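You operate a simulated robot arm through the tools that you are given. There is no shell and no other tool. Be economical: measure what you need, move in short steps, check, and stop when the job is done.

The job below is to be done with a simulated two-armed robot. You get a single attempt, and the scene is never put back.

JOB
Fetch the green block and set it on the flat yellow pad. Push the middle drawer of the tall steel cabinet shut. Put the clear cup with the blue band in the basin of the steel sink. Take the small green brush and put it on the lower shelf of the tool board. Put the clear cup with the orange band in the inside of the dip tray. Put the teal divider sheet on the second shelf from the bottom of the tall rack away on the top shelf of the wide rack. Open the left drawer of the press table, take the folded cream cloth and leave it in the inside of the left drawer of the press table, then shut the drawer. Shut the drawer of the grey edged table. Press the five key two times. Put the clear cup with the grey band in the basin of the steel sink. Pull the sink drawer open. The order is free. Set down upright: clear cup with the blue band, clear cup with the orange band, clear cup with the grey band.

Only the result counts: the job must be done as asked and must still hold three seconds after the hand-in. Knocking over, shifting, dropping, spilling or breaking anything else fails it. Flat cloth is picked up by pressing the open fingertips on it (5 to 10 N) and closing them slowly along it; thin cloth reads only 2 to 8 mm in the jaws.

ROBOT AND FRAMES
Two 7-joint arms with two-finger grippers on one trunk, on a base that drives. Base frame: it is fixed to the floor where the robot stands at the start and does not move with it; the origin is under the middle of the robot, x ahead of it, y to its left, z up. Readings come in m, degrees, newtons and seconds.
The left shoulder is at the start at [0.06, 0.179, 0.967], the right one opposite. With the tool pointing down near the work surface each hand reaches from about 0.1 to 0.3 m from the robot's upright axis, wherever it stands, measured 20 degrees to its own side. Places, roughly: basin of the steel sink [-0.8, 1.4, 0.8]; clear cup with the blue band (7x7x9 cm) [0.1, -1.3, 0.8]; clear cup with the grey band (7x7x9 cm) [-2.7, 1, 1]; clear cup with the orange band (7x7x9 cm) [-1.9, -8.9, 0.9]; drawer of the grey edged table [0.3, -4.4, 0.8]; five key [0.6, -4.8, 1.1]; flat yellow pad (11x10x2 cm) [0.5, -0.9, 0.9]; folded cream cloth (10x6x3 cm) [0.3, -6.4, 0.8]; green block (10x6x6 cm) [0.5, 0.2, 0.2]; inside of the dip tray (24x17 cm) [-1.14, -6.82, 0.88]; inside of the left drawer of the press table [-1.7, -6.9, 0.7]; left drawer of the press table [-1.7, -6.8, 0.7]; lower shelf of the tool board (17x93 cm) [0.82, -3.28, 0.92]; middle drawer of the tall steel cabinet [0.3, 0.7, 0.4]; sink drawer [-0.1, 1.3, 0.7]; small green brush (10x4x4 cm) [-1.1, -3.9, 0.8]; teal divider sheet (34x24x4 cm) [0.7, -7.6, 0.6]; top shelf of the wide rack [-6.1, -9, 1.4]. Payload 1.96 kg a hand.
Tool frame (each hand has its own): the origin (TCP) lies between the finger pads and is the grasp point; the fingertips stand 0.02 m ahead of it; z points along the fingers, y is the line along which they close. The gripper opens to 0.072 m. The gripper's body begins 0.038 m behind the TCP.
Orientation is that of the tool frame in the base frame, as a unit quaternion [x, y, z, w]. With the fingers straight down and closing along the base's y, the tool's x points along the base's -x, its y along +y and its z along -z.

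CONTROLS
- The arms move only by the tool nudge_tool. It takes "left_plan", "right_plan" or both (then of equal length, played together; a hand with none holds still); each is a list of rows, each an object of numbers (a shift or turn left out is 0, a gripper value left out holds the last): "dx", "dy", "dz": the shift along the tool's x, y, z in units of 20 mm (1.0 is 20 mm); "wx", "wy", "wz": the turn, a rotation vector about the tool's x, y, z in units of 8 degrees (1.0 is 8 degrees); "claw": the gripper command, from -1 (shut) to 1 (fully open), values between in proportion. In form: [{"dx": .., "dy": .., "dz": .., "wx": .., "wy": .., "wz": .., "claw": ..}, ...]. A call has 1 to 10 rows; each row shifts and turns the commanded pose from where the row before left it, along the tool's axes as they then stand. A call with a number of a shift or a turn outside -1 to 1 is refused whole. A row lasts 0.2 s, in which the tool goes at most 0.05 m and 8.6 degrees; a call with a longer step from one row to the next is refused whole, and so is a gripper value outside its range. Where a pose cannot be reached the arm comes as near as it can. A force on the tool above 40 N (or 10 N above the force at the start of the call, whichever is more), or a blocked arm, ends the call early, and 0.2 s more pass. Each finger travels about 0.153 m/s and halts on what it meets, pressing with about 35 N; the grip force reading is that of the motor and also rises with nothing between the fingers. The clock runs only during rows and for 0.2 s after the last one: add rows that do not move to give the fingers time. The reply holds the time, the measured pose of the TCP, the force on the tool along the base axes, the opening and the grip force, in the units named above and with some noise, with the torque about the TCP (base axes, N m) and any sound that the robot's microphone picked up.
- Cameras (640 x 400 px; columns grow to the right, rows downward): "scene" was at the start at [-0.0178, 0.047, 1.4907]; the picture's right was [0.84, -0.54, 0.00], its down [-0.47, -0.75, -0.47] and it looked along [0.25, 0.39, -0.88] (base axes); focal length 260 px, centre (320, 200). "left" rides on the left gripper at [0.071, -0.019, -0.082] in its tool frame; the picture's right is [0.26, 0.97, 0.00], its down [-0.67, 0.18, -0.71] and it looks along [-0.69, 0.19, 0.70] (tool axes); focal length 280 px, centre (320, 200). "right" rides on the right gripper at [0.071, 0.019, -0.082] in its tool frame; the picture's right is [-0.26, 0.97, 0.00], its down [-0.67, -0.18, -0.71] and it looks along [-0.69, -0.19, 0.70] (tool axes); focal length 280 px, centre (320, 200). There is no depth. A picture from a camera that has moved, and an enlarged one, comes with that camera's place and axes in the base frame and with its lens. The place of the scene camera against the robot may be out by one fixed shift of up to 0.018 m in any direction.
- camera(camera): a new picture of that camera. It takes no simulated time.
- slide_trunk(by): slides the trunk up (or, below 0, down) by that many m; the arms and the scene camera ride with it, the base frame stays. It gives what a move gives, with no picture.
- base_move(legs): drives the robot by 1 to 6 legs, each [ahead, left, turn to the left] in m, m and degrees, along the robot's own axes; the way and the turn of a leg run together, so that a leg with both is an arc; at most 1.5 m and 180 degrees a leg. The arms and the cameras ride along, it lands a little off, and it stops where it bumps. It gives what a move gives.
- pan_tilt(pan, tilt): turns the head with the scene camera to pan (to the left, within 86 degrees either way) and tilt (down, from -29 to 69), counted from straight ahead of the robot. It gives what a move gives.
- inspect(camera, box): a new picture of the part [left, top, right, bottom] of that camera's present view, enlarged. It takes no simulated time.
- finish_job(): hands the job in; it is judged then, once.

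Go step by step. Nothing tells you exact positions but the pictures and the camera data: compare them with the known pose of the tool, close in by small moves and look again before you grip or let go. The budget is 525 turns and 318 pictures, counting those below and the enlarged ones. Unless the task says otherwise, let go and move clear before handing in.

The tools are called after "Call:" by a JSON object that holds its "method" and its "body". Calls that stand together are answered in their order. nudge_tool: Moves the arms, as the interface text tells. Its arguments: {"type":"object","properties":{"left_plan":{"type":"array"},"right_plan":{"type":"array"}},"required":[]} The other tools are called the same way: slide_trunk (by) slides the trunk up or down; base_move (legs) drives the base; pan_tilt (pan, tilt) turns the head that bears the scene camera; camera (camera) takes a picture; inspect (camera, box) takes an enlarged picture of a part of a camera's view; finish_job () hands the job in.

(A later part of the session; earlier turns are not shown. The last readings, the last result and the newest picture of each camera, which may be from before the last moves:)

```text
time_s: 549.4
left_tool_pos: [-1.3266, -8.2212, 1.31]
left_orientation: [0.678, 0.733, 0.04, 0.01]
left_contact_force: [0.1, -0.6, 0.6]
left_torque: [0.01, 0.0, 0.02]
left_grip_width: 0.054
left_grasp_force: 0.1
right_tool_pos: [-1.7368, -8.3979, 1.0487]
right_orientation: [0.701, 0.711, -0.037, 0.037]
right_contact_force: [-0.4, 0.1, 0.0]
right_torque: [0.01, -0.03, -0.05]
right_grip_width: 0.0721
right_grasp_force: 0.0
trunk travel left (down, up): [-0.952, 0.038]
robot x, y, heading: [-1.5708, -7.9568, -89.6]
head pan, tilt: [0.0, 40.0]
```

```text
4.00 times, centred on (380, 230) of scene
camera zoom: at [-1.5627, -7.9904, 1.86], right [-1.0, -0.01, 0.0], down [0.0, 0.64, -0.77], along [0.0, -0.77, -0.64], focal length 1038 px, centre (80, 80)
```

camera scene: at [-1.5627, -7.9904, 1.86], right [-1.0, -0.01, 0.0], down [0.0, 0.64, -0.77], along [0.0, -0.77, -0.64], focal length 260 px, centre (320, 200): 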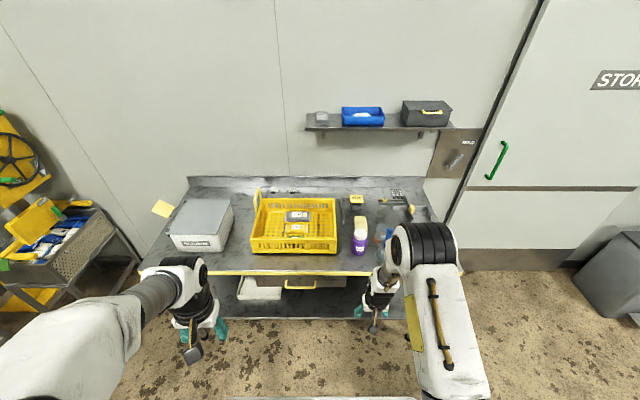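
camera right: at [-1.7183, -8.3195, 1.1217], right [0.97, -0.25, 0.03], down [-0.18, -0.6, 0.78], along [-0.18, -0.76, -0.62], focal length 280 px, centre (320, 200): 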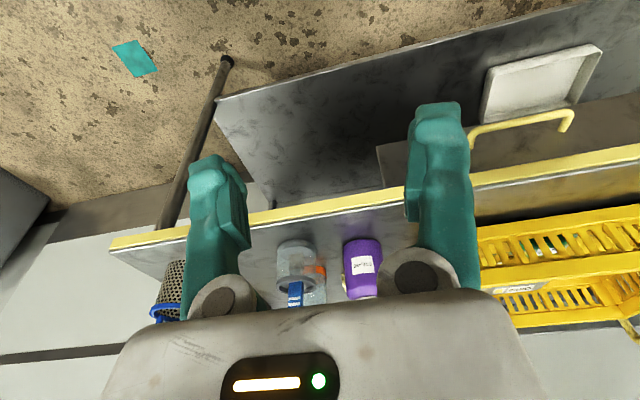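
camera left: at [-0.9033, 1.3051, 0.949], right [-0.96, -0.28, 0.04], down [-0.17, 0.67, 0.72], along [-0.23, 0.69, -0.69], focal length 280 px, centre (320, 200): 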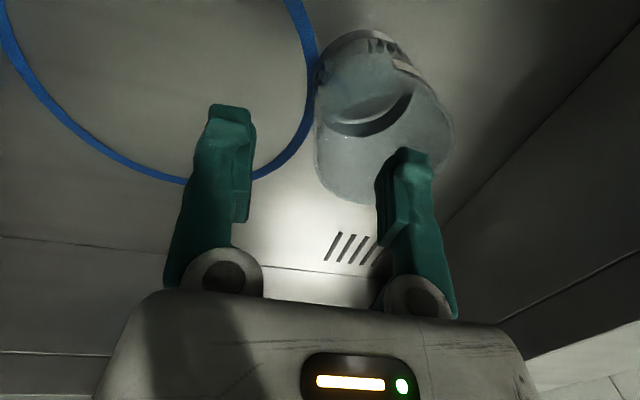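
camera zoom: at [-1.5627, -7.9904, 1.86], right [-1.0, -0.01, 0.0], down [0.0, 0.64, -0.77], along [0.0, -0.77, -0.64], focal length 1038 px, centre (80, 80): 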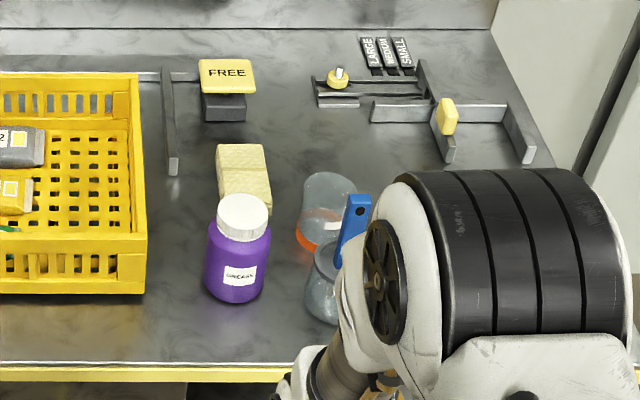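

The orange cup stands behind a jar with a tall blue-handled tool. I'll take its far wall with the hand turned so the wrist camera stays clear of that handle.

Call:
{"method": "nudge_tool", "body": {"right_plan": [{"wy": 0.75}, {"wz": 1}, {"wz": 1}, {"wz": 1}, {"wz": 1}, {"wz": 1}, {"wz": 1}, {"wz": 1}, {"wz": 1}, {"wz": 1}]}}

Call:
{"method": "nudge_tool", "body": {"right_plan": [{"wz": 1}, {"wz": 1}, {"wz": 0.25}, {"dz": -1}, {"dz": -1}, {"dz": -1}, {"dz": -1}]}}

Call:
{"method": "base_move", "body": {"legs": [[0, -0.13, -0.4], [0.25, 0, 0]]}}

Call:
{"method": "camera", "body": {"camera": "right"}}

Call:
{"method": "camera", "body": {"camera": "scene"}}

```text
time_s: 551.6
left_tool_pos: [-1.3263, -8.2217, 1.3103]
left_orientation: [0.678, 0.734, 0.04, 0.011]
left_contact_force: [0.8, 0.5, 0.2]
left_torque: [0.0, 0.01, 0.0]
left_grip_width: 0.054
left_grasp_force: 0.1
right_tool_pos: [-1.7366, -8.3986, 1.0484]
right_orientation: [0.987, 0.161, -0.001, 0.0]
right_contact_force: [-0.2, 0.0, 0.0]
right_torque: [-0.02, 0.02, 0.0]
right_grip_width: 0.0723
right_grasp_force: 0.0
trunk travel left (down, up): [-0.952, 0.038]
robot x, y, heading: [-1.5707, -7.9606, -89.5]
head pan, tilt: [0.0, 40.0]
```

```text
time_s: 553.2
left_tool_pos: [-1.327, -8.2197, 1.311]
left_orientation: [0.678, 0.734, 0.04, 0.009]
left_contact_force: [0.0, 0.3, -0.9]
left_torque: [0.0, -0.01, 0.02]
left_grip_width: 0.0544
left_grasp_force: 0.1
right_tool_pos: [-1.736, -8.3957, 1.1295]
right_orientation: [1.0, 0.007, 0.0, 0.0]
right_contact_force: [-0.3, -0.6, 0.9]
right_torque: [0.01, -0.01, 0.03]
right_grip_width: 0.072
right_grasp_force: 0.1
trunk travel left (down, up): [-0.952, 0.038]
robot x, y, heading: [-1.5705, -7.9573, -89.3]
head pan, tilt: [0.0, 40.0]
```

```text
time_s: 555.9
left_tool_pos: [-1.4553, -8.4718, 1.3108]
left_orientation: [0.68, 0.732, 0.04, 0.012]
left_contact_force: [-0.5, 0.0, 0.0]
left_torque: [-0.04, -0.02, -0.02]
left_grip_width: 0.0536
left_grasp_force: 0.2
right_tool_pos: [-1.8662, -8.6474, 1.1296]
right_orientation: [1.0, 0.003, -0.001, 0.001]
right_contact_force: [-0.1, 0.1, 0.4]
right_torque: [-0.02, 0.01, 0.01]
right_grip_width: 0.072
right_grasp_force: 0.0
trunk travel left (down, up): [-0.952, 0.038]
robot x, y, heading: [-1.6981, -8.2101, -90.1]
head pan, tilt: [0.0, 40.0]
```

```text
157 pictures are left
camera right: at [-1.7954, -8.6661, 1.2104], right [-0.26, -0.97, 0.0], down [-0.68, 0.18, 0.72], along [-0.69, 0.18, -0.7], focal length 280 px, centre (320, 200)
```

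right: 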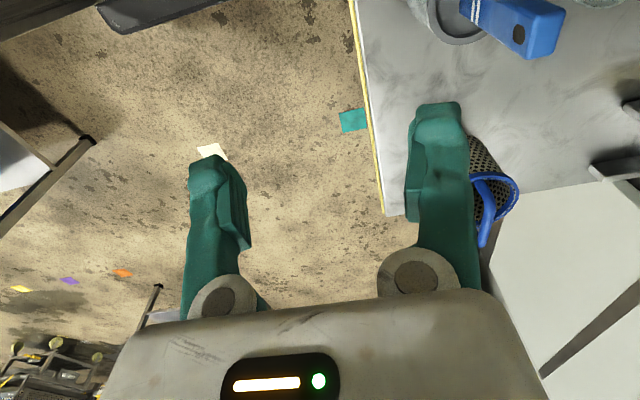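

```text
156 pictures are left
camera scene: at [-1.6902, -8.2397, 1.86], right [-1.0, 0.0, 0.0], down [0.0, 0.64, -0.77], along [0.0, -0.77, -0.64], focal length 260 px, centre (320, 200)
```

scene: 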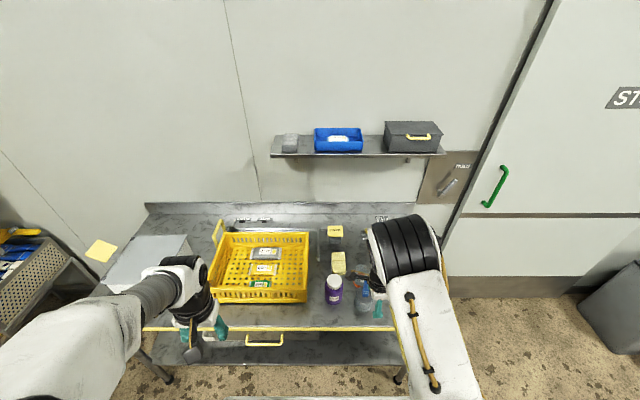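

Call:
{"method": "base_move", "body": {"legs": [[0.11, 0, 0]]}}

Call:
{"method": "nudge_tool", "body": {"right_plan": [{"dy": 1}, {"dy": 1}, {"dy": 1}, {"dy": 1}, {"dy": 1}, {"dy": 1}, {}]}}

Call:
{"method": "camera", "body": {"camera": "right"}}

Call:
{"method": "inspect", "body": {"camera": "scene", "box": [280, 180, 460, 320]}}

```text
time_s: 557.1
left_tool_pos: [-1.4543, -8.581, 1.3123]
left_orientation: [0.68, 0.732, 0.04, 0.011]
left_contact_force: [-0.1, -0.2, -0.2]
left_torque: [-0.06, 0.0, 0.0]
left_grip_width: 0.0539
left_grasp_force: 0.0
right_tool_pos: [-1.8662, -8.7545, 1.1293]
right_orientation: [1.0, 0.004, 0.0, 0.001]
right_contact_force: [0.5, 0.7, -0.2]
right_torque: [-0.02, 0.01, -0.03]
right_grip_width: 0.0722
right_grasp_force: 0.0
trunk travel left (down, up): [-0.952, 0.038]
robot x, y, heading: [-1.6957, -8.3171, -89.7]
head pan, tilt: [0.0, 40.0]
```

```text
time_s: 558.7
left_tool_pos: [-1.454, -8.5809, 1.3109]
left_orientation: [0.68, 0.732, 0.041, 0.01]
left_contact_force: [0.2, -0.2, 0.5]
left_torque: [0.03, 0.04, -0.01]
left_grip_width: 0.0544
left_grasp_force: 0.1
right_tool_pos: [-1.8635, -8.8774, 1.1292]
right_orientation: [1.0, 0.003, -0.001, 0.0]
right_contact_force: [0.3, -0.1, -0.3]
right_torque: [-0.02, 0.01, 0.0]
right_grip_width: 0.0722
right_grasp_force: 0.1
trunk travel left (down, up): [-0.952, 0.038]
robot x, y, heading: [-1.699, -8.32, -89.7]
head pan, tilt: [0.0, 40.0]
```

```text
155 pictures are left
camera right: at [-1.7927, -8.8966, 1.2095], right [-0.26, -0.97, 0.0], down [-0.68, 0.18, 0.72], along [-0.69, 0.18, -0.7], focal length 280 px, centre (320, 200)
```

right: 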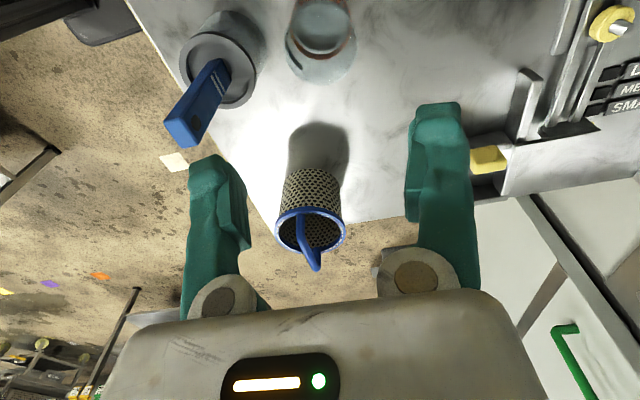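

```text
2.86 times, centred on (370, 250) of scene
camera zoom: at [-1.6893, -8.3502, 1.8599], right [-1.0, 0.0, 0.0], down [0.0, 0.64, -0.77], along [0.0, -0.77, -0.64], focal length 741 px, centre (177, 57)
```

zoom: 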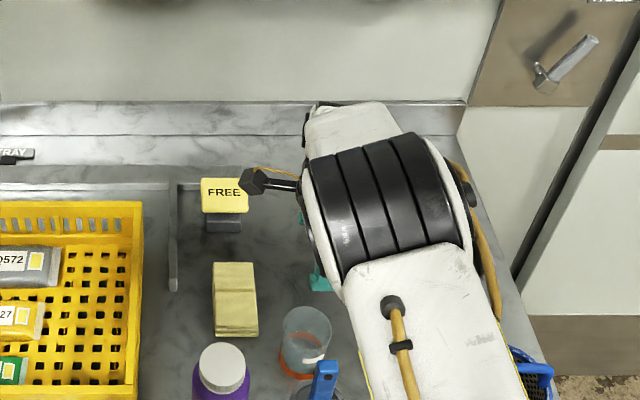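

Call:
{"method": "nudge_tool", "body": {"right_plan": [{"dy": 1}, {"dy": 0.75}, {"dz": 1}, {"dz": 1}, {"dz": 1}, {"dz": 1}, {"dz": 1}, {}]}}

Call:
{"method": "camera", "body": {"camera": "right"}}

Call:
{"method": "inspect", "body": {"camera": "scene", "box": [280, 180, 460, 320]}}

```text
time_s: 560.5
left_tool_pos: [-1.454, -8.5818, 1.3098]
left_orientation: [0.68, 0.732, 0.04, 0.01]
left_contact_force: [0.5, -0.2, -0.4]
left_torque: [0.0, 0.04, -0.03]
left_grip_width: 0.0539
left_grasp_force: 0.1
right_tool_pos: [-1.8651, -8.9136, 1.0285]
right_orientation: [1.0, 0.004, 0.0, 0.0]
right_contact_force: [0.3, -0.5, -0.5]
right_torque: [-0.03, -0.02, -0.01]
right_grip_width: 0.072
right_grasp_force: 0.1
trunk travel left (down, up): [-0.952, 0.038]
robot x, y, heading: [-1.698, -8.3202, -89.8]
head pan, tilt: [0.0, 40.0]
```

```text
153 pictures are left
camera right: at [-1.7943, -8.9319, 1.1092], right [-0.26, -0.97, 0.0], down [-0.68, 0.18, 0.72], along [-0.69, 0.18, -0.7], focal length 280 px, centre (320, 200)
```

right: 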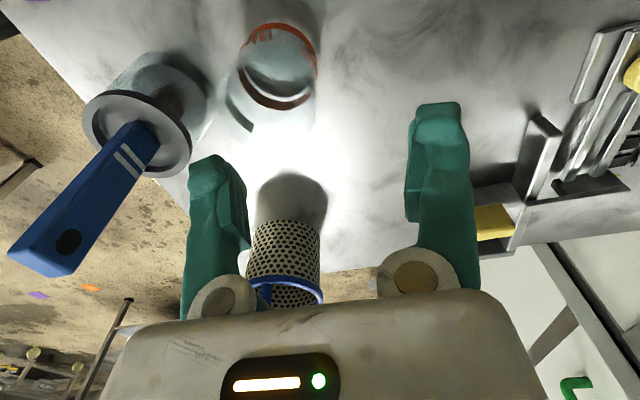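

```text
2.86 times, centred on (370, 250) of scene
camera zoom: at [-1.6893, -8.3507, 1.8599], right [-1.0, 0.0, 0.0], down [0.0, 0.64, -0.77], along [0.0, -0.77, -0.64], focal length 741 px, centre (177, 57)
```

zoom: 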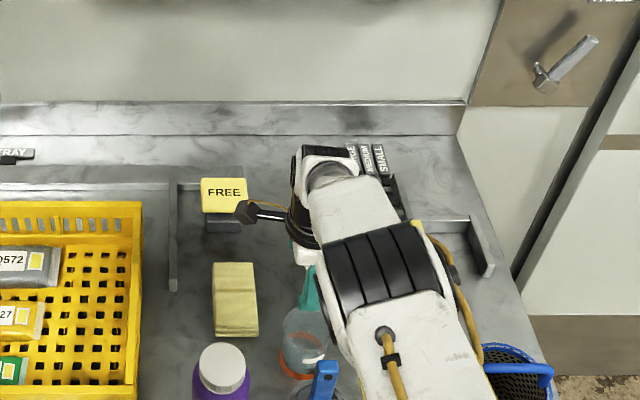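

Call:
{"method": "nudge_tool", "body": {"right_plan": [{"dz": 1}, {"dz": 1}, {"dz": 0.9}, {}]}}

Call:
{"method": "camera", "body": {"camera": "right"}}

```text
time_s: 561.5
left_tool_pos: [-1.4557, -8.5838, 1.3101]
left_orientation: [0.68, 0.732, 0.041, 0.01]
left_contact_force: [-0.5, 0.2, -0.1]
left_torque: [0.04, 0.01, -0.02]
left_grip_width: 0.0537
left_grasp_force: 0.0
right_tool_pos: [-1.8646, -8.9104, 0.9736]
right_orientation: [1.0, 0.004, 0.0, 0.0]
right_contact_force: [0.3, -0.4, 0.3]
right_torque: [0.04, 0.02, 0.02]
right_grip_width: 0.072
right_grasp_force: 0.1
right hand out of reach, approached as far as the arm can: row 3
trunk travel left (down, up): [-0.952, 0.038]
robot x, y, heading: [-1.6972, -8.3189, -89.9]
head pan, tilt: [0.0, 40.0]
```

```text
151 pictures are left
camera right: at [-1.7937, -8.9289, 1.0536], right [-0.25, -0.97, 0.0], down [-0.68, 0.18, 0.72], along [-0.69, 0.18, -0.7], focal length 280 px, centre (320, 200)
```

right: 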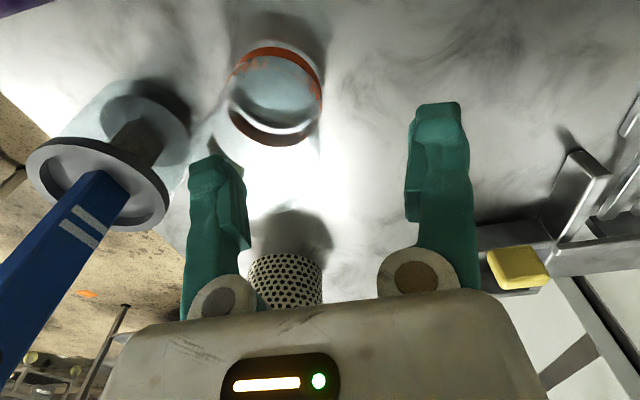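

Call:
{"method": "inspect", "body": {"camera": "right", "box": [180, 30, 420, 240]}}

```text
1.90 times, centred on (300, 135) of right
camera zoom: at [-1.7937, -8.9289, 1.0536], right [-0.25, -0.97, 0.0], down [-0.68, 0.18, 0.72], along [-0.69, 0.18, -0.7], focal length 534 px, centre (358, 324)
```

zoom: 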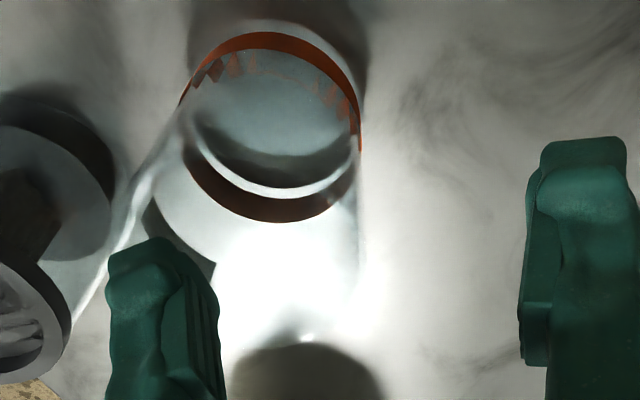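

Call:
{"method": "slide_trunk", "body": {"by": -0.033}}

Call:
{"method": "nudge_tool", "body": {"right_plan": [{"claw": 0.3}, {"claw": -0.3}, {"claw": -1}, {}, {}]}}

Call:
{"method": "camera", "body": {"camera": "right"}}

```text
time_s: 562.3
left_tool_pos: [-1.454, -8.5834, 1.2777]
left_orientation: [0.681, 0.732, 0.04, 0.01]
left_contact_force: [-0.3, 0.2, -0.2]
left_torque: [0.0, 0.0, 0.03]
left_grip_width: 0.0539
left_grasp_force: 0.0
right_tool_pos: [-1.8643, -8.9106, 0.9401]
right_orientation: [1.0, 0.004, 0.001, 0.001]
right_contact_force: [-0.9, -0.3, 0.6]
right_torque: [-0.01, -0.01, -0.02]
right_grip_width: 0.0721
right_grasp_force: 0.1
trunk travel left (down, up): [-0.919, 0.071]
robot x, y, heading: [-1.698, -8.3171, -90.1]
head pan, tilt: [0.0, 40.0]
```

```text
time_s: 563.5
left_tool_pos: [-1.4545, -8.5824, 1.277]
left_orientation: [0.68, 0.732, 0.041, 0.01]
left_contact_force: [0.6, 0.3, 0.2]
left_torque: [0.0, 0.0, -0.03]
left_grip_width: 0.054
left_grasp_force: 0.0
right_tool_pos: [-1.8649, -8.9096, 0.9395]
right_orientation: [1.0, 0.005, 0.001, 0.0]
right_contact_force: [0.3, -0.8, 0.7]
right_torque: [-0.01, 0.0, -0.03]
right_grip_width: 0.0059
right_grasp_force: 32.8
trunk travel left (down, up): [-0.919, 0.071]
robot x, y, heading: [-1.6967, -8.3162, -90.2]
head pan, tilt: [0.0, 40.0]
```

```text
149 pictures are left
camera right: at [-1.7936, -8.9288, 1.0207], right [-0.25, -0.97, 0.0], down [-0.68, 0.18, 0.72], along [-0.69, 0.18, -0.7], focal length 280 px, centre (320, 200)
```

right: 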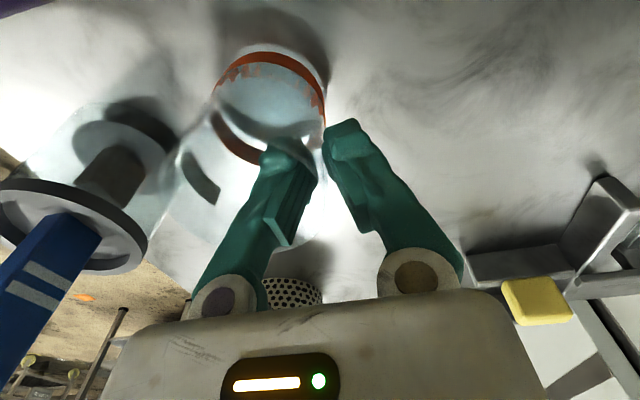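

Call:
{"method": "slide_trunk", "body": {"by": 0.07}}

Call:
{"method": "nudge_tool", "body": {"right_plan": [{"dz": -1}, {"dz": -1}, {"dz": -1}, {"dz": -1}, {"dz": -1}, {"dz": -1}, {"dz": -1}, {"dz": -1}, {"dz": -1}]}}

Call:
{"method": "camera", "body": {"camera": "right"}}

```text
time_s: 564.6
left_tool_pos: [-1.4535, -8.5834, 1.3461]
left_orientation: [0.68, 0.732, 0.04, 0.01]
left_contact_force: [0.6, 0.1, 0.6]
left_torque: [-0.01, -0.02, 0.0]
left_grip_width: 0.0539
left_grasp_force: 0.2
right_tool_pos: [-1.864, -8.9095, 1.0085]
right_orientation: [1.0, 0.004, -0.001, 0.0]
right_contact_force: [-0.4, 0.4, -1.2]
right_torque: [-0.02, -0.01, 0.0]
right_grip_width: 0.0059
right_grasp_force: 32.5
trunk travel left (down, up): [-0.989, 0.001]
robot x, y, heading: [-1.6999, -8.316, -90.0]
head pan, tilt: [0.0, 40.0]
```

```text
time_s: 566.6
left_tool_pos: [-1.455, -8.5817, 1.3473]
left_orientation: [0.68, 0.732, 0.04, 0.01]
left_contact_force: [-0.4, -0.6, 0.7]
left_torque: [0.01, 0.0, 0.0]
left_grip_width: 0.0538
left_grasp_force: 0.0
right_tool_pos: [-1.8647, -8.9102, 1.1888]
right_orientation: [1.0, 0.005, 0.0, 0.0]
right_contact_force: [-0.3, 0.2, -0.4]
right_torque: [-0.03, -0.02, 0.02]
right_grip_width: 0.0064
right_grasp_force: 32.8
trunk travel left (down, up): [-0.989, 0.001]
robot x, y, heading: [-1.6974, -8.3204, -89.9]
head pan, tilt: [0.0, 40.0]
```

```text
148 pictures are left
camera right: at [-1.7935, -8.928, 1.2707], right [-0.25, -0.97, 0.0], down [-0.68, 0.18, 0.72], along [-0.69, 0.18, -0.7], focal length 280 px, centre (320, 200)
```

right: 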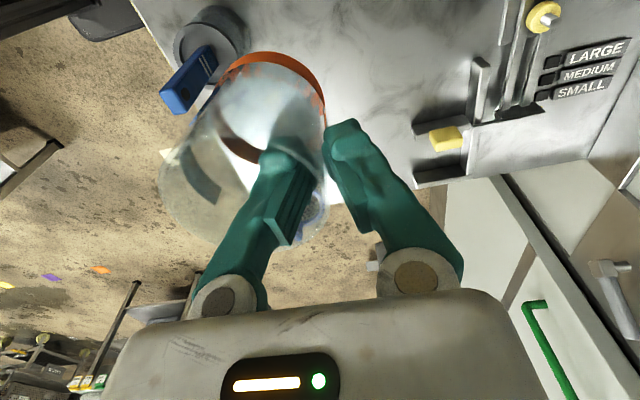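

Cup held well above everything. Back out and drive round to the front of the dip tray.

Call:
{"method": "base_move", "body": {"legs": [[-0.4, 0, 0], [0, 1.28, 0], [-1.1, 0, 0], [-1.0, 0, 0], [0, -0.55, 0]]}}

Call:
{"method": "pan_tilt", "body": {"pan": 0, "tilt": 45}}

Call:
{"method": "camera", "body": {"camera": "scene"}}

```text
time_s: 587.7
left_tool_pos: [-0.741, -6.0985, 1.3463]
left_orientation: [0.683, 0.729, 0.04, 0.011]
left_contact_force: [-0.1, 0.0, -0.1]
left_torque: [0.0, 0.02, 0.02]
left_grip_width: 0.0539
left_grasp_force: 0.1
right_tool_pos: [-1.1548, -6.4211, 1.1892]
right_orientation: [1.0, 0.0, -0.001, -0.001]
right_contact_force: [-0.6, 0.5, 0.0]
right_torque: [0.0, 0.01, -0.01]
right_grip_width: 0.0058
right_grasp_force: 32.9
trunk travel left (down, up): [-0.989, 0.001]
robot x, y, heading: [-0.9841, -5.834, -90.3]
head pan, tilt: [0.0, 40.0]
```

```text
time_s: 588.4
left_tool_pos: [-0.7422, -6.0974, 1.3469]
left_orientation: [0.683, 0.729, 0.04, 0.01]
left_contact_force: [0.1, -0.3, 0.3]
left_torque: [0.03, -0.02, -0.03]
left_grip_width: 0.0541
left_grasp_force: 0.1
right_tool_pos: [-1.1554, -6.4212, 1.1889]
right_orientation: [1.0, 0.0, 0.0, 0.001]
right_contact_force: [-0.1, -1.3, -0.2]
right_torque: [-0.02, 0.01, 0.01]
right_grip_width: 0.0059
right_grasp_force: 32.8
trunk travel left (down, up): [-0.989, 0.001]
robot x, y, heading: [-0.9846, -5.8322, -90.8]
head pan, tilt: [0.0, 45.0]
```

```text
147 pictures are left
camera scene: at [-0.9752, -5.8603, 1.8897], right [-1.0, 0.01, 0.0], down [0.01, 0.71, -0.71], along [-0.01, -0.71, -0.71], focal length 260 px, centre (320, 200)
```

scene: 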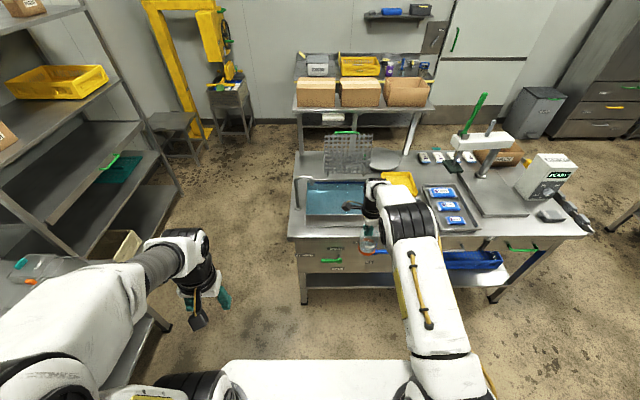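

Call:
{"method": "base_move", "body": {"legs": [[0.4, 0, 0.8]]}}

Call:
{"method": "slide_trunk", "body": {"by": -0.1}}

Call:
{"method": "camera", "body": {"camera": "right"}}

Call:
{"method": "camera", "body": {"camera": "scene"}}

```text
time_s: 590.9
left_tool_pos: [-0.7408, -6.4933, 1.3471]
left_orientation: [0.679, 0.733, 0.04, 0.01]
left_contact_force: [0.1, 0.0, -0.5]
left_torque: [-0.01, -0.02, 0.02]
left_grip_width: 0.0542
left_grasp_force: 0.0
right_tool_pos: [-1.1496, -6.8218, 1.1893]
right_orientation: [1.0, 0.006, 0.0, 0.001]
right_contact_force: [0.0, -0.8, -0.6]
right_torque: [-0.04, 0.0, -0.01]
right_grip_width: 0.0058
right_grasp_force: 33.5
trunk travel left (down, up): [-0.989, 0.001]
robot x, y, heading: [-0.9856, -6.2324, -90.0]
head pan, tilt: [0.0, 45.0]
```

```text
time_s: 592.2
left_tool_pos: [-0.7393, -6.4946, 1.2473]
left_orientation: [0.679, 0.733, 0.04, 0.01]
left_contact_force: [-0.7, 0.9, -0.7]
left_torque: [0.02, -0.04, -0.03]
left_grip_width: 0.0544
left_grasp_force: 0.1
right_tool_pos: [-1.1491, -6.8236, 1.0888]
right_orientation: [1.0, 0.006, 0.0, -0.001]
right_contact_force: [0.7, 0.7, -0.6]
right_torque: [0.01, -0.01, 0.0]
right_grip_width: 0.006
right_grasp_force: 33.0
trunk travel left (down, up): [-0.889, 0.101]
robot x, y, heading: [-0.9828, -6.2306, -89.8]
head pan, tilt: [0.0, 45.0]
```

```text
146 pictures are left
camera right: at [-1.0785, -6.8423, 1.1703], right [-0.25, -0.97, 0.0], down [-0.68, 0.17, 0.72], along [-0.69, 0.18, -0.7], focal length 280 px, centre (320, 200)
```

right: 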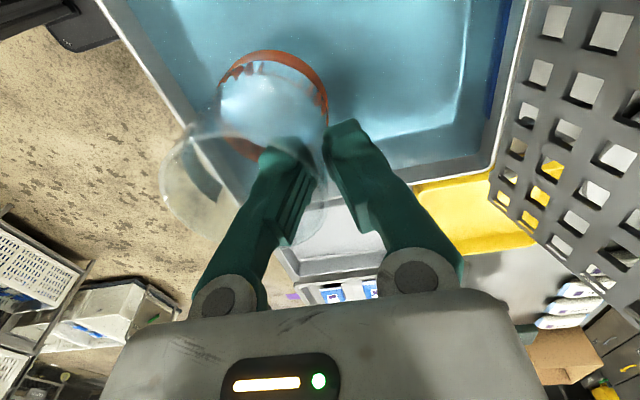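

```text
145 pictures are left
camera scene: at [-0.9761, -6.2608, 1.7897], right [-1.0, 0.0, 0.0], down [0.0, 0.71, -0.71], along [0.0, -0.71, -0.71], focal length 260 px, centre (320, 200)
```

scene: 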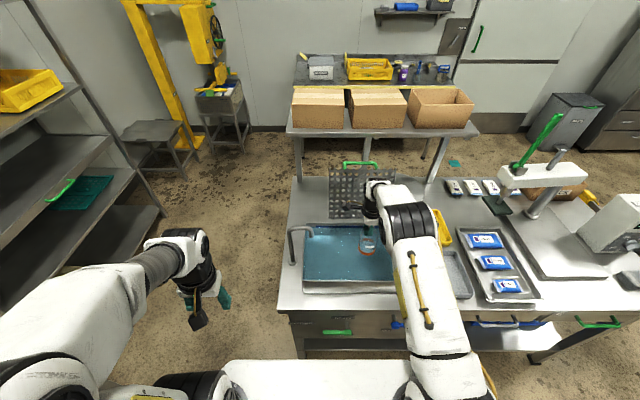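

Call:
{"method": "nudge_tool", "body": {"right_plan": [{"dy": 0.7}, {"dy": 0.6}, {"dz": 1}, {"dz": 1}, {}]}}

Call:
{"method": "slide_trunk", "body": {"by": -0.06}}

Call:
{"method": "camera", "body": {"camera": "right"}}

```text
time_s: 593.4
left_tool_pos: [-0.7404, -6.4952, 1.2467]
left_orientation: [0.679, 0.732, 0.04, 0.01]
left_contact_force: [0.1, 0.2, -0.1]
left_torque: [0.01, 0.01, 0.01]
left_grip_width: 0.054
left_grasp_force: 0.1
right_tool_pos: [-1.1504, -6.8243, 1.0496]
right_orientation: [1.0, 0.006, 0.0, 0.0]
right_contact_force: [-0.5, 0.3, 0.0]
right_torque: [0.01, -0.01, -0.04]
right_grip_width: 0.0059
right_grasp_force: 33.0
right hand out of reach, approached as far as the arm can: row 1, 2
trunk travel left (down, up): [-0.889, 0.101]
robot x, y, heading: [-0.9821, -6.2315, -89.6]
head pan, tilt: [0.0, 45.0]
```

```text
time_s: 594.4
left_tool_pos: [-0.74, -6.4964, 1.1864]
left_orientation: [0.678, 0.734, 0.041, 0.01]
left_contact_force: [0.5, -0.6, -0.9]
left_torque: [0.01, 0.03, 0.02]
left_grip_width: 0.0541
left_grasp_force: 0.1
right_tool_pos: [-1.1487, -6.8236, 0.9894]
right_orientation: [1.0, 0.007, -0.001, 0.0]
right_contact_force: [-0.6, 0.7, 0.0]
right_torque: [-0.02, 0.0, -0.06]
right_grip_width: 0.0061
right_grasp_force: 33.1
trunk travel left (down, up): [-0.829, 0.161]
robot x, y, heading: [-0.9857, -6.2329, -90.1]
head pan, tilt: [0.0, 45.0]
```

```text
144 pictures are left
camera right: at [-1.0781, -6.8429, 1.071], right [-0.25, -0.97, 0.0], down [-0.68, 0.18, 0.72], along [-0.69, 0.18, -0.7], focal length 280 px, centre (320, 200)
```

right: 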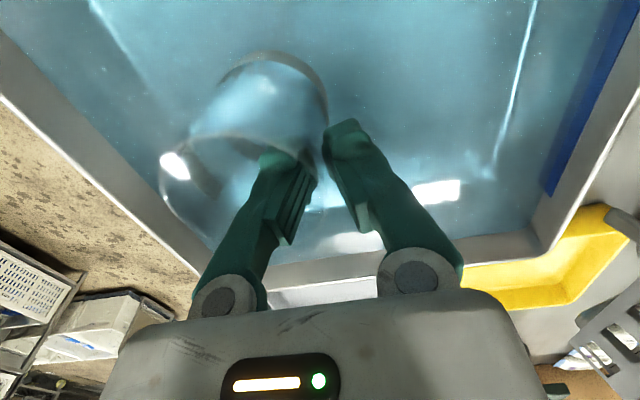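

Call:
{"method": "base_move", "body": {"legs": [[0.025, 0, 0]]}}

Call:
{"method": "nudge_tool", "body": {"right_plan": [{"dz": 0.5}, {"dz": 0.4}, {"dz": 0.3}, {"dz": 0.3}, {"dz": 0.3}, {"dz": 0.3}, {}]}}

```text
time_s: 595.2
left_tool_pos: [-0.74, -6.5148, 1.1884]
left_orientation: [0.678, 0.733, 0.04, 0.011]
left_contact_force: [-0.3, 1.1, 0.1]
left_torque: [-0.05, 0.01, 0.02]
left_grip_width: 0.054
left_grasp_force: 0.0
right_tool_pos: [-1.149, -6.8452, 0.9921]
right_orientation: [1.0, 0.005, -0.001, 0.002]
right_contact_force: [1.5, -0.2, 0.0]
right_torque: [-0.07, -0.01, 0.03]
right_grip_width: 0.006
right_grasp_force: 32.8
trunk travel left (down, up): [-0.829, 0.161]
robot x, y, heading: [-0.982, -6.2567, -89.8]
head pan, tilt: [0.0, 45.0]
```

```text
time_s: 596.8
left_tool_pos: [-0.7393, -6.5185, 1.1882]
left_orientation: [0.679, 0.733, 0.04, 0.011]
left_contact_force: [-0.7, -0.5, 0.2]
left_torque: [-0.02, 0.03, -0.01]
left_grip_width: 0.054
left_grasp_force: 0.2
right_tool_pos: [-1.1486, -6.8491, 0.951]
right_orientation: [1.0, 0.007, 0.0, 0.003]
right_contact_force: [-3.9, -8.4, 27.0]
right_torque: [-0.09, -0.4, -0.09]
right_grip_width: 0.0061
right_grasp_force: 32.8
trunk travel left (down, up): [-0.829, 0.161]
robot x, y, heading: [-0.9831, -6.2526, -89.7]
head pan, tilt: [0.0, 45.0]
```

Call:
{"method": "nudge_tool", "body": {"right_plan": [{"dz": -0.15}, {"claw": -0.7}, {"claw": -0.3}, {"claw": 0.2}, {"claw": 0.5}, {}, {"dz": -0.5}, {"dz": -1}, {"dz": -1}, {"dz": -1}]}}

Call:
{"method": "camera", "body": {"camera": "right"}}

```text
time_s: 599.0
left_tool_pos: [-0.7393, -6.5189, 1.1874]
left_orientation: [0.679, 0.733, 0.04, 0.01]
left_contact_force: [-0.2, -0.1, 0.1]
left_torque: [0.02, 0.03, -0.04]
left_grip_width: 0.0538
left_grasp_force: 0.0
right_tool_pos: [-1.148, -6.8498, 1.0204]
right_orientation: [1.0, 0.006, -0.001, 0.0]
right_contact_force: [0.9, -0.1, 0.0]
right_torque: [0.0, -0.01, 0.01]
right_grip_width: 0.0539
right_grasp_force: 0.1
trunk travel left (down, up): [-0.829, 0.161]
robot x, y, heading: [-0.981, -6.2562, -89.6]
head pan, tilt: [0.0, 45.0]
```

```text
143 pictures are left
camera right: at [-1.0775, -6.8676, 1.1013], right [-0.25, -0.97, 0.0], down [-0.68, 0.17, 0.72], along [-0.69, 0.18, -0.7], focal length 280 px, centre (320, 200)
```

right: 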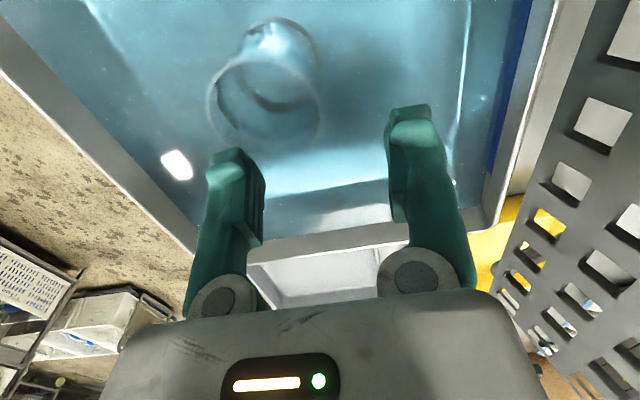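

The orange cup stands in the tray. Rise and back off; then check.

Call:
{"method": "nudge_tool", "body": {"right_plan": [{"dz": -1}, {"dz": -1}, {"dz": -1}, {"dz": -1}, {"dz": -1}]}}

Call:
{"method": "base_move", "body": {"legs": [[-0.35, 0, 0]]}}

Call:
{"method": "inspect", "body": {"camera": "scene", "box": [240, 130, 440, 255]}}

```text
time_s: 600.2
left_tool_pos: [-0.7402, -6.5192, 1.1868]
left_orientation: [0.679, 0.733, 0.041, 0.01]
left_contact_force: [0.1, -0.1, -0.5]
left_torque: [-0.01, 0.03, 0.01]
left_grip_width: 0.0539
left_grasp_force: 0.0
right_tool_pos: [-1.1485, -6.8496, 1.0398]
right_orientation: [1.0, 0.006, 0.0, 0.002]
right_contact_force: [-0.6, 0.6, 1.1]
right_torque: [-0.03, 0.0, 0.02]
right_grip_width: 0.054
right_grasp_force: 0.2
right hand out of reach, approached as far as the arm can: row 2, 3, 4, 5
trunk travel left (down, up): [-0.829, 0.161]
robot x, y, heading: [-0.9796, -6.259, -89.9]
head pan, tilt: [0.0, 45.0]
```

```text
time_s: 602.5
left_tool_pos: [-0.7419, -6.1745, 1.1875]
left_orientation: [0.678, 0.734, 0.041, 0.01]
left_contact_force: [-0.7, 1.1, -0.5]
left_torque: [-0.03, 0.0, 0.01]
left_grip_width: 0.0542
left_grasp_force: 0.0
right_tool_pos: [-1.1486, -6.5044, 1.0395]
right_orientation: [1.0, 0.007, 0.001, 0.0]
right_contact_force: [-0.2, 0.4, -0.3]
right_torque: [0.02, -0.01, -0.02]
right_grip_width: 0.0542
right_grasp_force: 0.1
trunk travel left (down, up): [-0.829, 0.161]
robot x, y, heading: [-0.9835, -5.9106, -89.4]
head pan, tilt: [0.0, 45.0]
```

```text
3.20 times, centred on (340, 192) of scene
camera zoom: at [-0.9782, -5.9412, 1.7296], right [-1.0, -0.01, 0.0], down [-0.01, 0.71, -0.71], along [0.01, -0.71, -0.71], focal length 830 px, centre (256, 224)
```

zoom: 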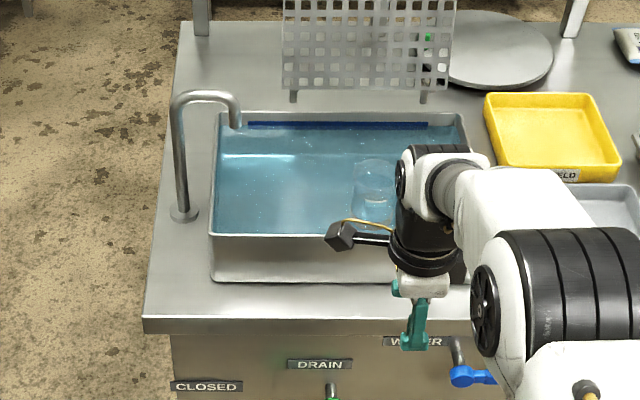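

Call:
{"method": "base_move", "body": {"legs": [[0, 0.55, -0.5], [1.3, 0, 0], [0.4, 0, 0], [0, 0, 90]]}}

Call:
{"method": "pan_tilt", "body": {"pan": 0, "tilt": 40}}

Call:
{"method": "camera", "body": {"camera": "scene"}}

```text
time_s: 617.8
left_tool_pos: [-0.14, -7.3727, 1.1881]
left_orientation: [-0.038, 0.998, 0.035, -0.022]
left_contact_force: [0.1, -0.3, 0.3]
left_torque: [-0.01, -0.01, -0.02]
left_grip_width: 0.054
left_grasp_force: 0.1
right_tool_pos: [0.1903, -7.78, 1.0398]
right_orientation: [0.703, 0.711, 0.0, 0.001]
right_contact_force: [0.7, 0.7, 0.3]
right_torque: [0.02, 0.0, -0.01]
right_grip_width: 0.0538
right_grasp_force: 0.1
trunk travel left (down, up): [-0.829, 0.161]
robot x, y, heading: [-0.403, -7.6135, 0.6]
head pan, tilt: [0.0, 45.0]
```

```text
time_s: 618.4
left_tool_pos: [-0.1398, -7.3721, 1.187]
left_orientation: [-0.038, 0.998, 0.036, -0.022]
left_contact_force: [0.2, 0.0, 0.9]
left_torque: [-0.03, -0.01, 0.01]
left_grip_width: 0.0542
left_grasp_force: 0.1
right_tool_pos: [0.1902, -7.7796, 1.0401]
right_orientation: [0.703, 0.711, 0.001, 0.002]
right_contact_force: [-0.6, 0.3, 0.6]
right_torque: [0.01, -0.03, 0.04]
right_grip_width: 0.054
right_grasp_force: 0.0
trunk travel left (down, up): [-0.829, 0.161]
robot x, y, heading: [-0.4053, -7.6155, 0.1]
head pan, tilt: [0.0, 40.0]
```

```text
141 pictures are left
camera scene: at [-0.3696, -7.6228, 1.7369], right [0.01, -1.0, 0.0], down [-0.64, 0.0, -0.77], along [0.77, 0.0, -0.64], focal length 260 px, centre (320, 200)
```

scene: 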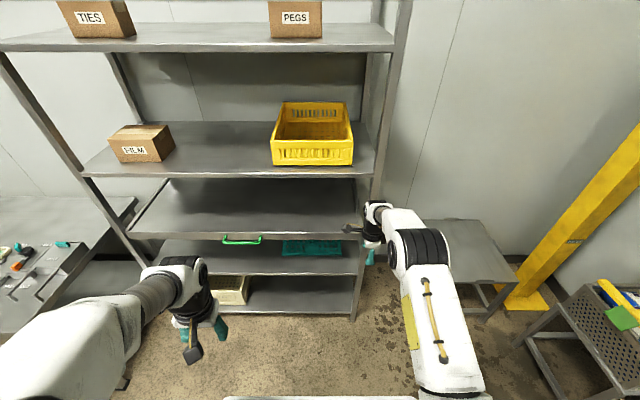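

Call:
{"method": "slide_trunk", "body": {"by": -0.4}}

Call:
{"method": "slide_trunk", "body": {"by": -0.2}}

Call:
{"method": "pan_tilt", "body": {"pan": 0, "tilt": 30}}

Call:
{"method": "camera", "body": {"camera": "scene"}}

Call:
{"method": "inspect", "body": {"camera": "scene", "box": [140, 150, 400, 312]}}

```text
time_s: 622.3
left_tool_pos: [-0.1393, -7.3717, 0.7866]
left_orientation: [-0.039, 0.998, 0.037, -0.021]
left_contact_force: [-0.6, 0.0, 0.1]
left_torque: [-0.02, 0.05, 0.0]
left_grip_width: 0.0541
left_grasp_force: 0.1
right_tool_pos: [0.1904, -7.7798, 0.6388]
right_orientation: [0.703, 0.711, 0.0, 0.001]
right_contact_force: [0.2, -0.3, 0.5]
right_torque: [-0.02, -0.01, -0.01]
right_grip_width: 0.0536
right_grasp_force: 0.2
trunk travel left (down, up): [-0.429, 0.561]
robot x, y, heading: [-0.4051, -7.618, 0.4]
head pan, tilt: [0.0, 40.0]
```

```text
time_s: 624.4
left_tool_pos: [-0.1398, -7.373, 0.5884]
left_orientation: [-0.038, 0.998, 0.036, -0.022]
left_contact_force: [-0.3, 0.5, 0.4]
left_torque: [0.02, -0.02, 0.0]
left_grip_width: 0.0541
left_grasp_force: 0.0
right_tool_pos: [0.1899, -7.7793, 0.439]
right_orientation: [0.703, 0.711, 0.001, 0.0]
right_contact_force: [-0.6, 0.1, 0.3]
right_torque: [-0.02, 0.0, -0.01]
right_grip_width: 0.0541
right_grasp_force: 0.0
trunk travel left (down, up): [-0.229, 0.761]
robot x, y, heading: [-0.4048, -7.6155, 0.2]
head pan, tilt: [0.0, 40.0]
```

```text
time_s: 625.2
left_tool_pos: [-0.1393, -7.3725, 0.5878]
left_orientation: [-0.039, 0.998, 0.036, -0.022]
left_contact_force: [-0.4, -0.6, 0.7]
left_torque: [-0.01, 0.0, -0.02]
left_grip_width: 0.054
left_grasp_force: 0.1
right_tool_pos: [0.1896, -7.7802, 0.4397]
right_orientation: [0.702, 0.712, 0.001, 0.001]
right_contact_force: [-0.5, -1.3, -0.1]
right_torque: [-0.02, -0.02, -0.03]
right_grip_width: 0.0538
right_grasp_force: 0.1
trunk travel left (down, up): [-0.229, 0.761]
robot x, y, heading: [-0.4045, -7.6144, 0.1]
head pan, tilt: [0.0, 30.0]
```

```text
140 pictures are left
camera scene: at [-0.3643, -7.6229, 1.1522], right [0.01, -1.0, 0.0], down [-0.5, 0.0, -0.87], along [0.87, 0.0, -0.5], focal length 260 px, centre (320, 200)
```

scene: 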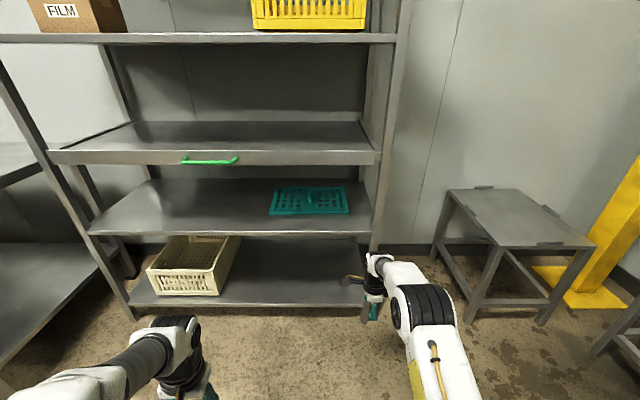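

```text
2.46 times, centred on (270, 231) of scene
camera zoom: at [-0.3643, -7.6229, 1.1522], right [0.01, -1.0, 0.0], down [-0.5, 0.0, -0.87], along [0.87, 0.0, -0.5], focal length 639 px, centre (443, 124)
```

zoom: 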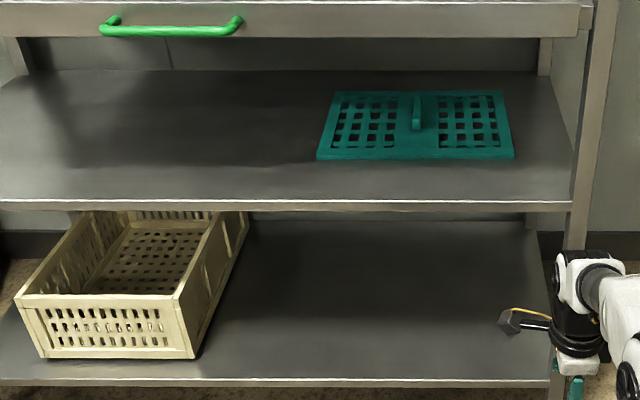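

The sheet (with a central rib grip) lies around [0.70, -7.57, 0.54] with the next shelf at 0.82 above. I need the wrist camera on top, so I'll test rolling the right hand further.

Call:
{"method": "slide_trunk", "body": {"by": 0.2}}

Call:
{"method": "nudge_tool", "body": {"right_plan": [{"wz": 1}, {"wz": 1}, {"wz": 1}, {"wz": 1}, {"wz": 1}, {"wz": 1}, {"wz": 1}, {"wz": 1}, {"wz": 1}, {"wz": 1}]}}

```text
time_s: 627.3
left_tool_pos: [-0.1393, -7.3724, 0.7868]
left_orientation: [-0.038, 0.998, 0.035, -0.021]
left_contact_force: [-0.3, 0.3, 0.3]
left_torque: [-0.02, -0.01, 0.0]
left_grip_width: 0.0542
left_grasp_force: 0.2
right_tool_pos: [0.1901, -7.7805, 0.6388]
right_orientation: [0.703, 0.712, 0.001, 0.001]
right_contact_force: [-0.6, -0.1, -0.3]
right_torque: [0.01, -0.04, -0.01]
right_grip_width: 0.0541
right_grasp_force: 0.0
trunk travel left (down, up): [-0.429, 0.561]
robot x, y, heading: [-0.402, -7.6145, 0.4]
head pan, tilt: [0.0, 30.0]
```

```text
time_s: 629.5
left_tool_pos: [-0.1391, -7.3719, 0.7868]
left_orientation: [-0.039, 0.998, 0.036, -0.021]
left_contact_force: [0.7, 0.1, 0.1]
left_torque: [-0.01, 0.03, 0.02]
left_grip_width: 0.0541
left_grasp_force: 0.0
right_tool_pos: [0.1904, -7.7801, 0.6386]
right_orientation: [0.996, 0.092, 0.0, 0.0]
right_contact_force: [0.2, -0.2, 0.1]
right_torque: [-0.02, -0.01, -0.03]
right_grip_width: 0.054
right_grasp_force: 0.1
trunk travel left (down, up): [-0.429, 0.561]
robot x, y, heading: [-0.4041, -7.6183, 0.3]
head pan, tilt: [0.0, 30.0]
```

Call:
{"method": "nudge_tool", "body": {"right_plan": [{"wz": 1}, {"wz": 0.3}, {"wy": 1}, {"wy": 1}, {"wy": 1}, {"wy": 1}, {"wy": 1}, {"wy": 1}, {"wy": 1}, {"wy": 0.5}]}}

Call:
{"method": "camera", "body": {"camera": "scene"}}

Call:
{"method": "camera", "body": {"camera": "right"}}

```text
time_s: 631.7
left_tool_pos: [-0.1395, -7.3721, 0.7874]
left_orientation: [-0.038, 0.998, 0.036, -0.022]
left_contact_force: [1.1, -1.0, 0.4]
left_torque: [0.05, 0.06, -0.02]
left_grip_width: 0.0538
left_grasp_force: 0.1
right_tool_pos: [0.1912, -7.7798, 0.6398]
right_orientation: [0.865, 0.003, 0.501, -0.002]
right_contact_force: [0.2, -0.6, 0.2]
right_torque: [0.01, 0.0, 0.03]
right_grip_width: 0.054
right_grasp_force: 0.0
trunk travel left (down, up): [-0.429, 0.561]
robot x, y, heading: [-0.3983, -7.6129, 0.2]
head pan, tilt: [0.0, 30.0]
```

```text
138 pictures are left
camera scene: at [-0.3642, -7.623, 1.3523], right [0.01, -1.0, 0.0], down [-0.5, 0.0, -0.87], along [0.87, 0.0, -0.5], focal length 260 px, centre (320, 200)
```

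scene: 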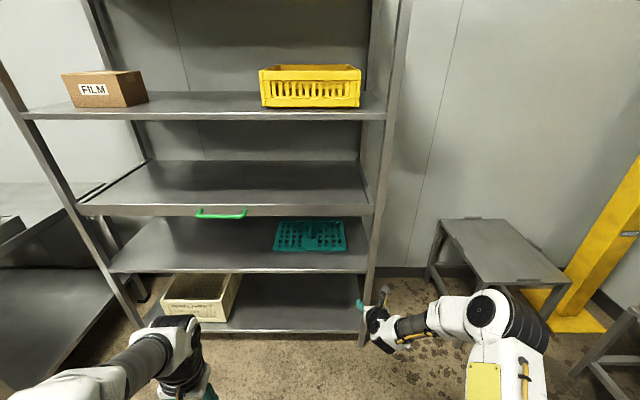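

```text
137 pictures are left
camera right: at [0.1547, -7.8, 0.7416], right [-0.12, -0.97, -0.23], down [-0.96, 0.18, -0.23], along [0.26, 0.19, -0.95], focal length 280 px, centre (320, 200)
```

right: 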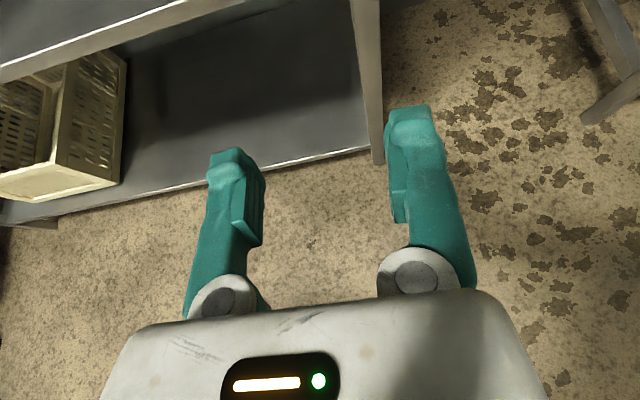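

The roll works: hand points forward-down with the camera on top. Approach the sheet's rib.

Call:
{"method": "slide_trunk", "body": {"by": -0.02}}

Call:
{"method": "base_move", "body": {"legs": [[0, 0.21, -0.2], [0.3, 0, 0]]}}

Call:
{"method": "camera", "body": {"camera": "right"}}

Call:
{"method": "camera", "body": {"camera": "scene"}}

```text
time_s: 632.4
left_tool_pos: [-0.1384, -7.3726, 0.7679]
left_orientation: [-0.038, 0.998, 0.036, -0.022]
left_contact_force: [-0.8, 0.7, -0.2]
left_torque: [0.04, -0.02, 0.02]
left_grip_width: 0.054
left_grasp_force: 0.0
right_tool_pos: [0.19, -7.7804, 0.6197]
right_orientation: [0.865, 0.002, 0.501, -0.001]
right_contact_force: [-0.4, 0.5, 0.1]
right_torque: [0.01, 0.03, -0.03]
right_grip_width: 0.054
right_grasp_force: 0.0
trunk travel left (down, up): [-0.409, 0.581]
robot x, y, heading: [-0.4021, -7.6166, 0.5]
head pan, tilt: [0.0, 30.0]
```

```text
time_s: 635.7
left_tool_pos: [0.1588, -7.1589, 0.7675]
left_orientation: [-0.037, 0.998, 0.036, -0.022]
left_contact_force: [-0.4, -0.4, -0.7]
left_torque: [0.02, 0.0, -0.01]
left_grip_width: 0.054
left_grasp_force: 0.0
right_tool_pos: [0.4853, -7.5668, 0.6184]
right_orientation: [0.866, 0.001, 0.5, -0.001]
right_contact_force: [-0.3, -0.5, 0.7]
right_torque: [-0.01, -0.04, 0.0]
right_grip_width: 0.0542
right_grasp_force: 0.0
trunk travel left (down, up): [-0.409, 0.581]
robot x, y, heading: [-0.1079, -7.399, -0.1]
head pan, tilt: [0.0, 30.0]
```

```text
136 pictures are left
camera right: at [0.4502, -7.5877, 0.7209], right [-0.13, -0.97, -0.23], down [-0.96, 0.18, -0.23], along [0.26, 0.19, -0.95], focal length 280 px, centre (320, 200)
```

right: 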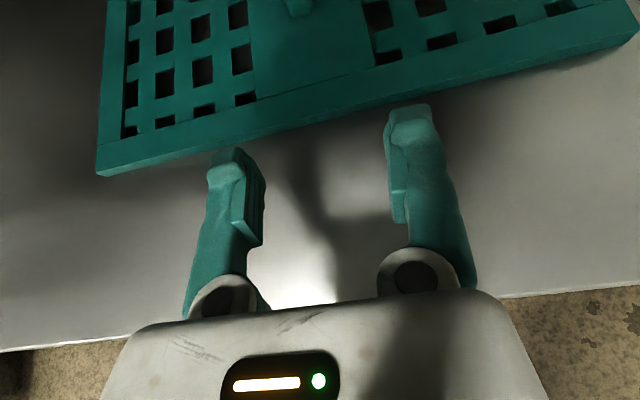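

```text
135 pictures are left
camera scene: at [-0.0676, -7.4084, 1.3322], right [0.0, -1.0, 0.0], down [-0.5, 0.0, -0.87], along [0.87, 0.0, -0.5], focal length 260 px, centre (320, 200)
```

scene: 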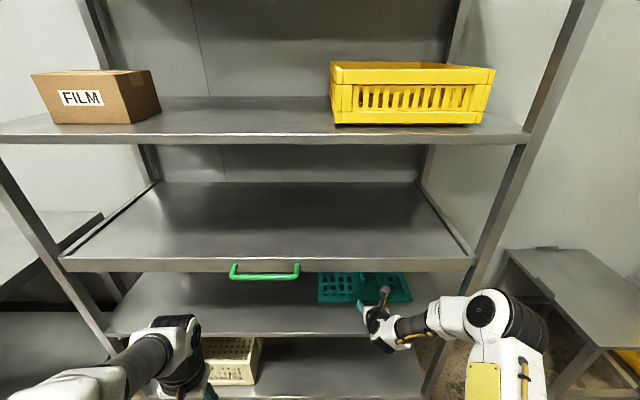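

Call:
{"method": "base_move", "body": {"legs": [[0.11, 0, 0]]}}

Call:
{"method": "camera", "body": {"camera": "right"}}

```text
time_s: 636.9
left_tool_pos: [0.2647, -7.1591, 0.7669]
left_orientation: [-0.036, 0.998, 0.036, -0.022]
left_contact_force: [-0.4, -0.4, 0.1]
left_torque: [-0.03, 0.02, -0.01]
left_grip_width: 0.0542
left_grasp_force: 0.1
right_tool_pos: [0.5919, -7.568, 0.619]
right_orientation: [0.866, 0.001, 0.5, -0.001]
right_contact_force: [0.2, -0.9, -0.5]
right_torque: [-0.01, 0.03, 0.0]
right_grip_width: 0.0539
right_grasp_force: 0.0
trunk travel left (down, up): [-0.409, 0.581]
robot x, y, heading: [0.0002, -7.4027, 0.2]
head pan, tilt: [0.0, 30.0]
```

```text
134 pictures are left
camera right: at [0.5574, -7.5876, 0.7206], right [-0.13, -0.97, -0.23], down [-0.96, 0.18, -0.23], along [0.26, 0.19, -0.95], focal length 280 px, centre (320, 200)
```

right: 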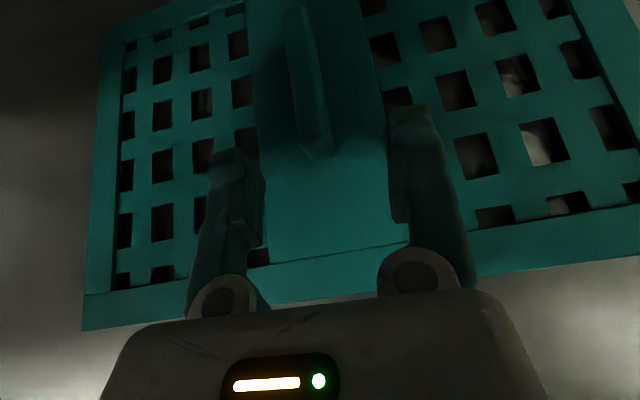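

Call:
{"method": "nudge_tool", "body": {"right_plan": [{"dz": 0.8, "dy": -0.2}, {"dz": 0.8, "dx": 0.1}, {"dz": 0.7}, {}]}}

Call:
{"method": "camera", "body": {"camera": "right"}}

```text
time_s: 637.9
left_tool_pos: [0.2578, -7.1586, 0.7691]
left_orientation: [-0.036, 0.999, 0.036, -0.018]
left_contact_force: [0.0, 0.0, 0.9]
left_torque: [0.03, 0.02, 0.03]
left_grip_width: 0.0539
left_grasp_force: 0.1
right_tool_pos: [0.6281, -7.5619, 0.6041]
right_orientation: [0.864, 0.001, 0.504, 0.0]
right_contact_force: [0.1, 0.2, -0.5]
right_torque: [0.0, -0.05, 0.03]
right_grip_width: 0.0539
right_grasp_force: 0.0
trunk travel left (down, up): [-0.409, 0.581]
robot x, y, heading: [0.0039, -7.3983, 0.2]
head pan, tilt: [0.0, 30.0]
```

```text
133 pictures are left
camera right: at [0.5911, -7.5828, 0.7054], right [-0.13, -0.97, -0.23], down [-0.95, 0.18, -0.23], along [0.27, 0.19, -0.95], focal length 280 px, centre (320, 200)
```

right: 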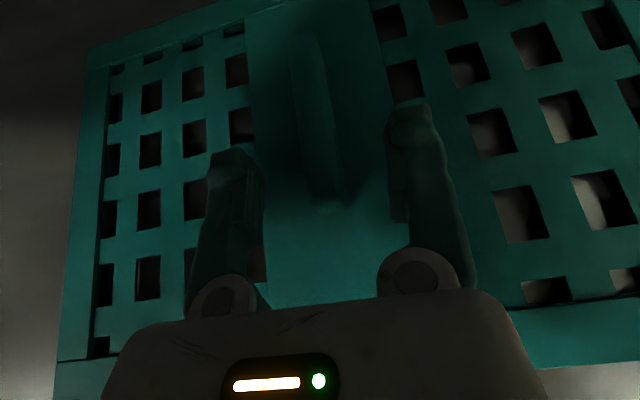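

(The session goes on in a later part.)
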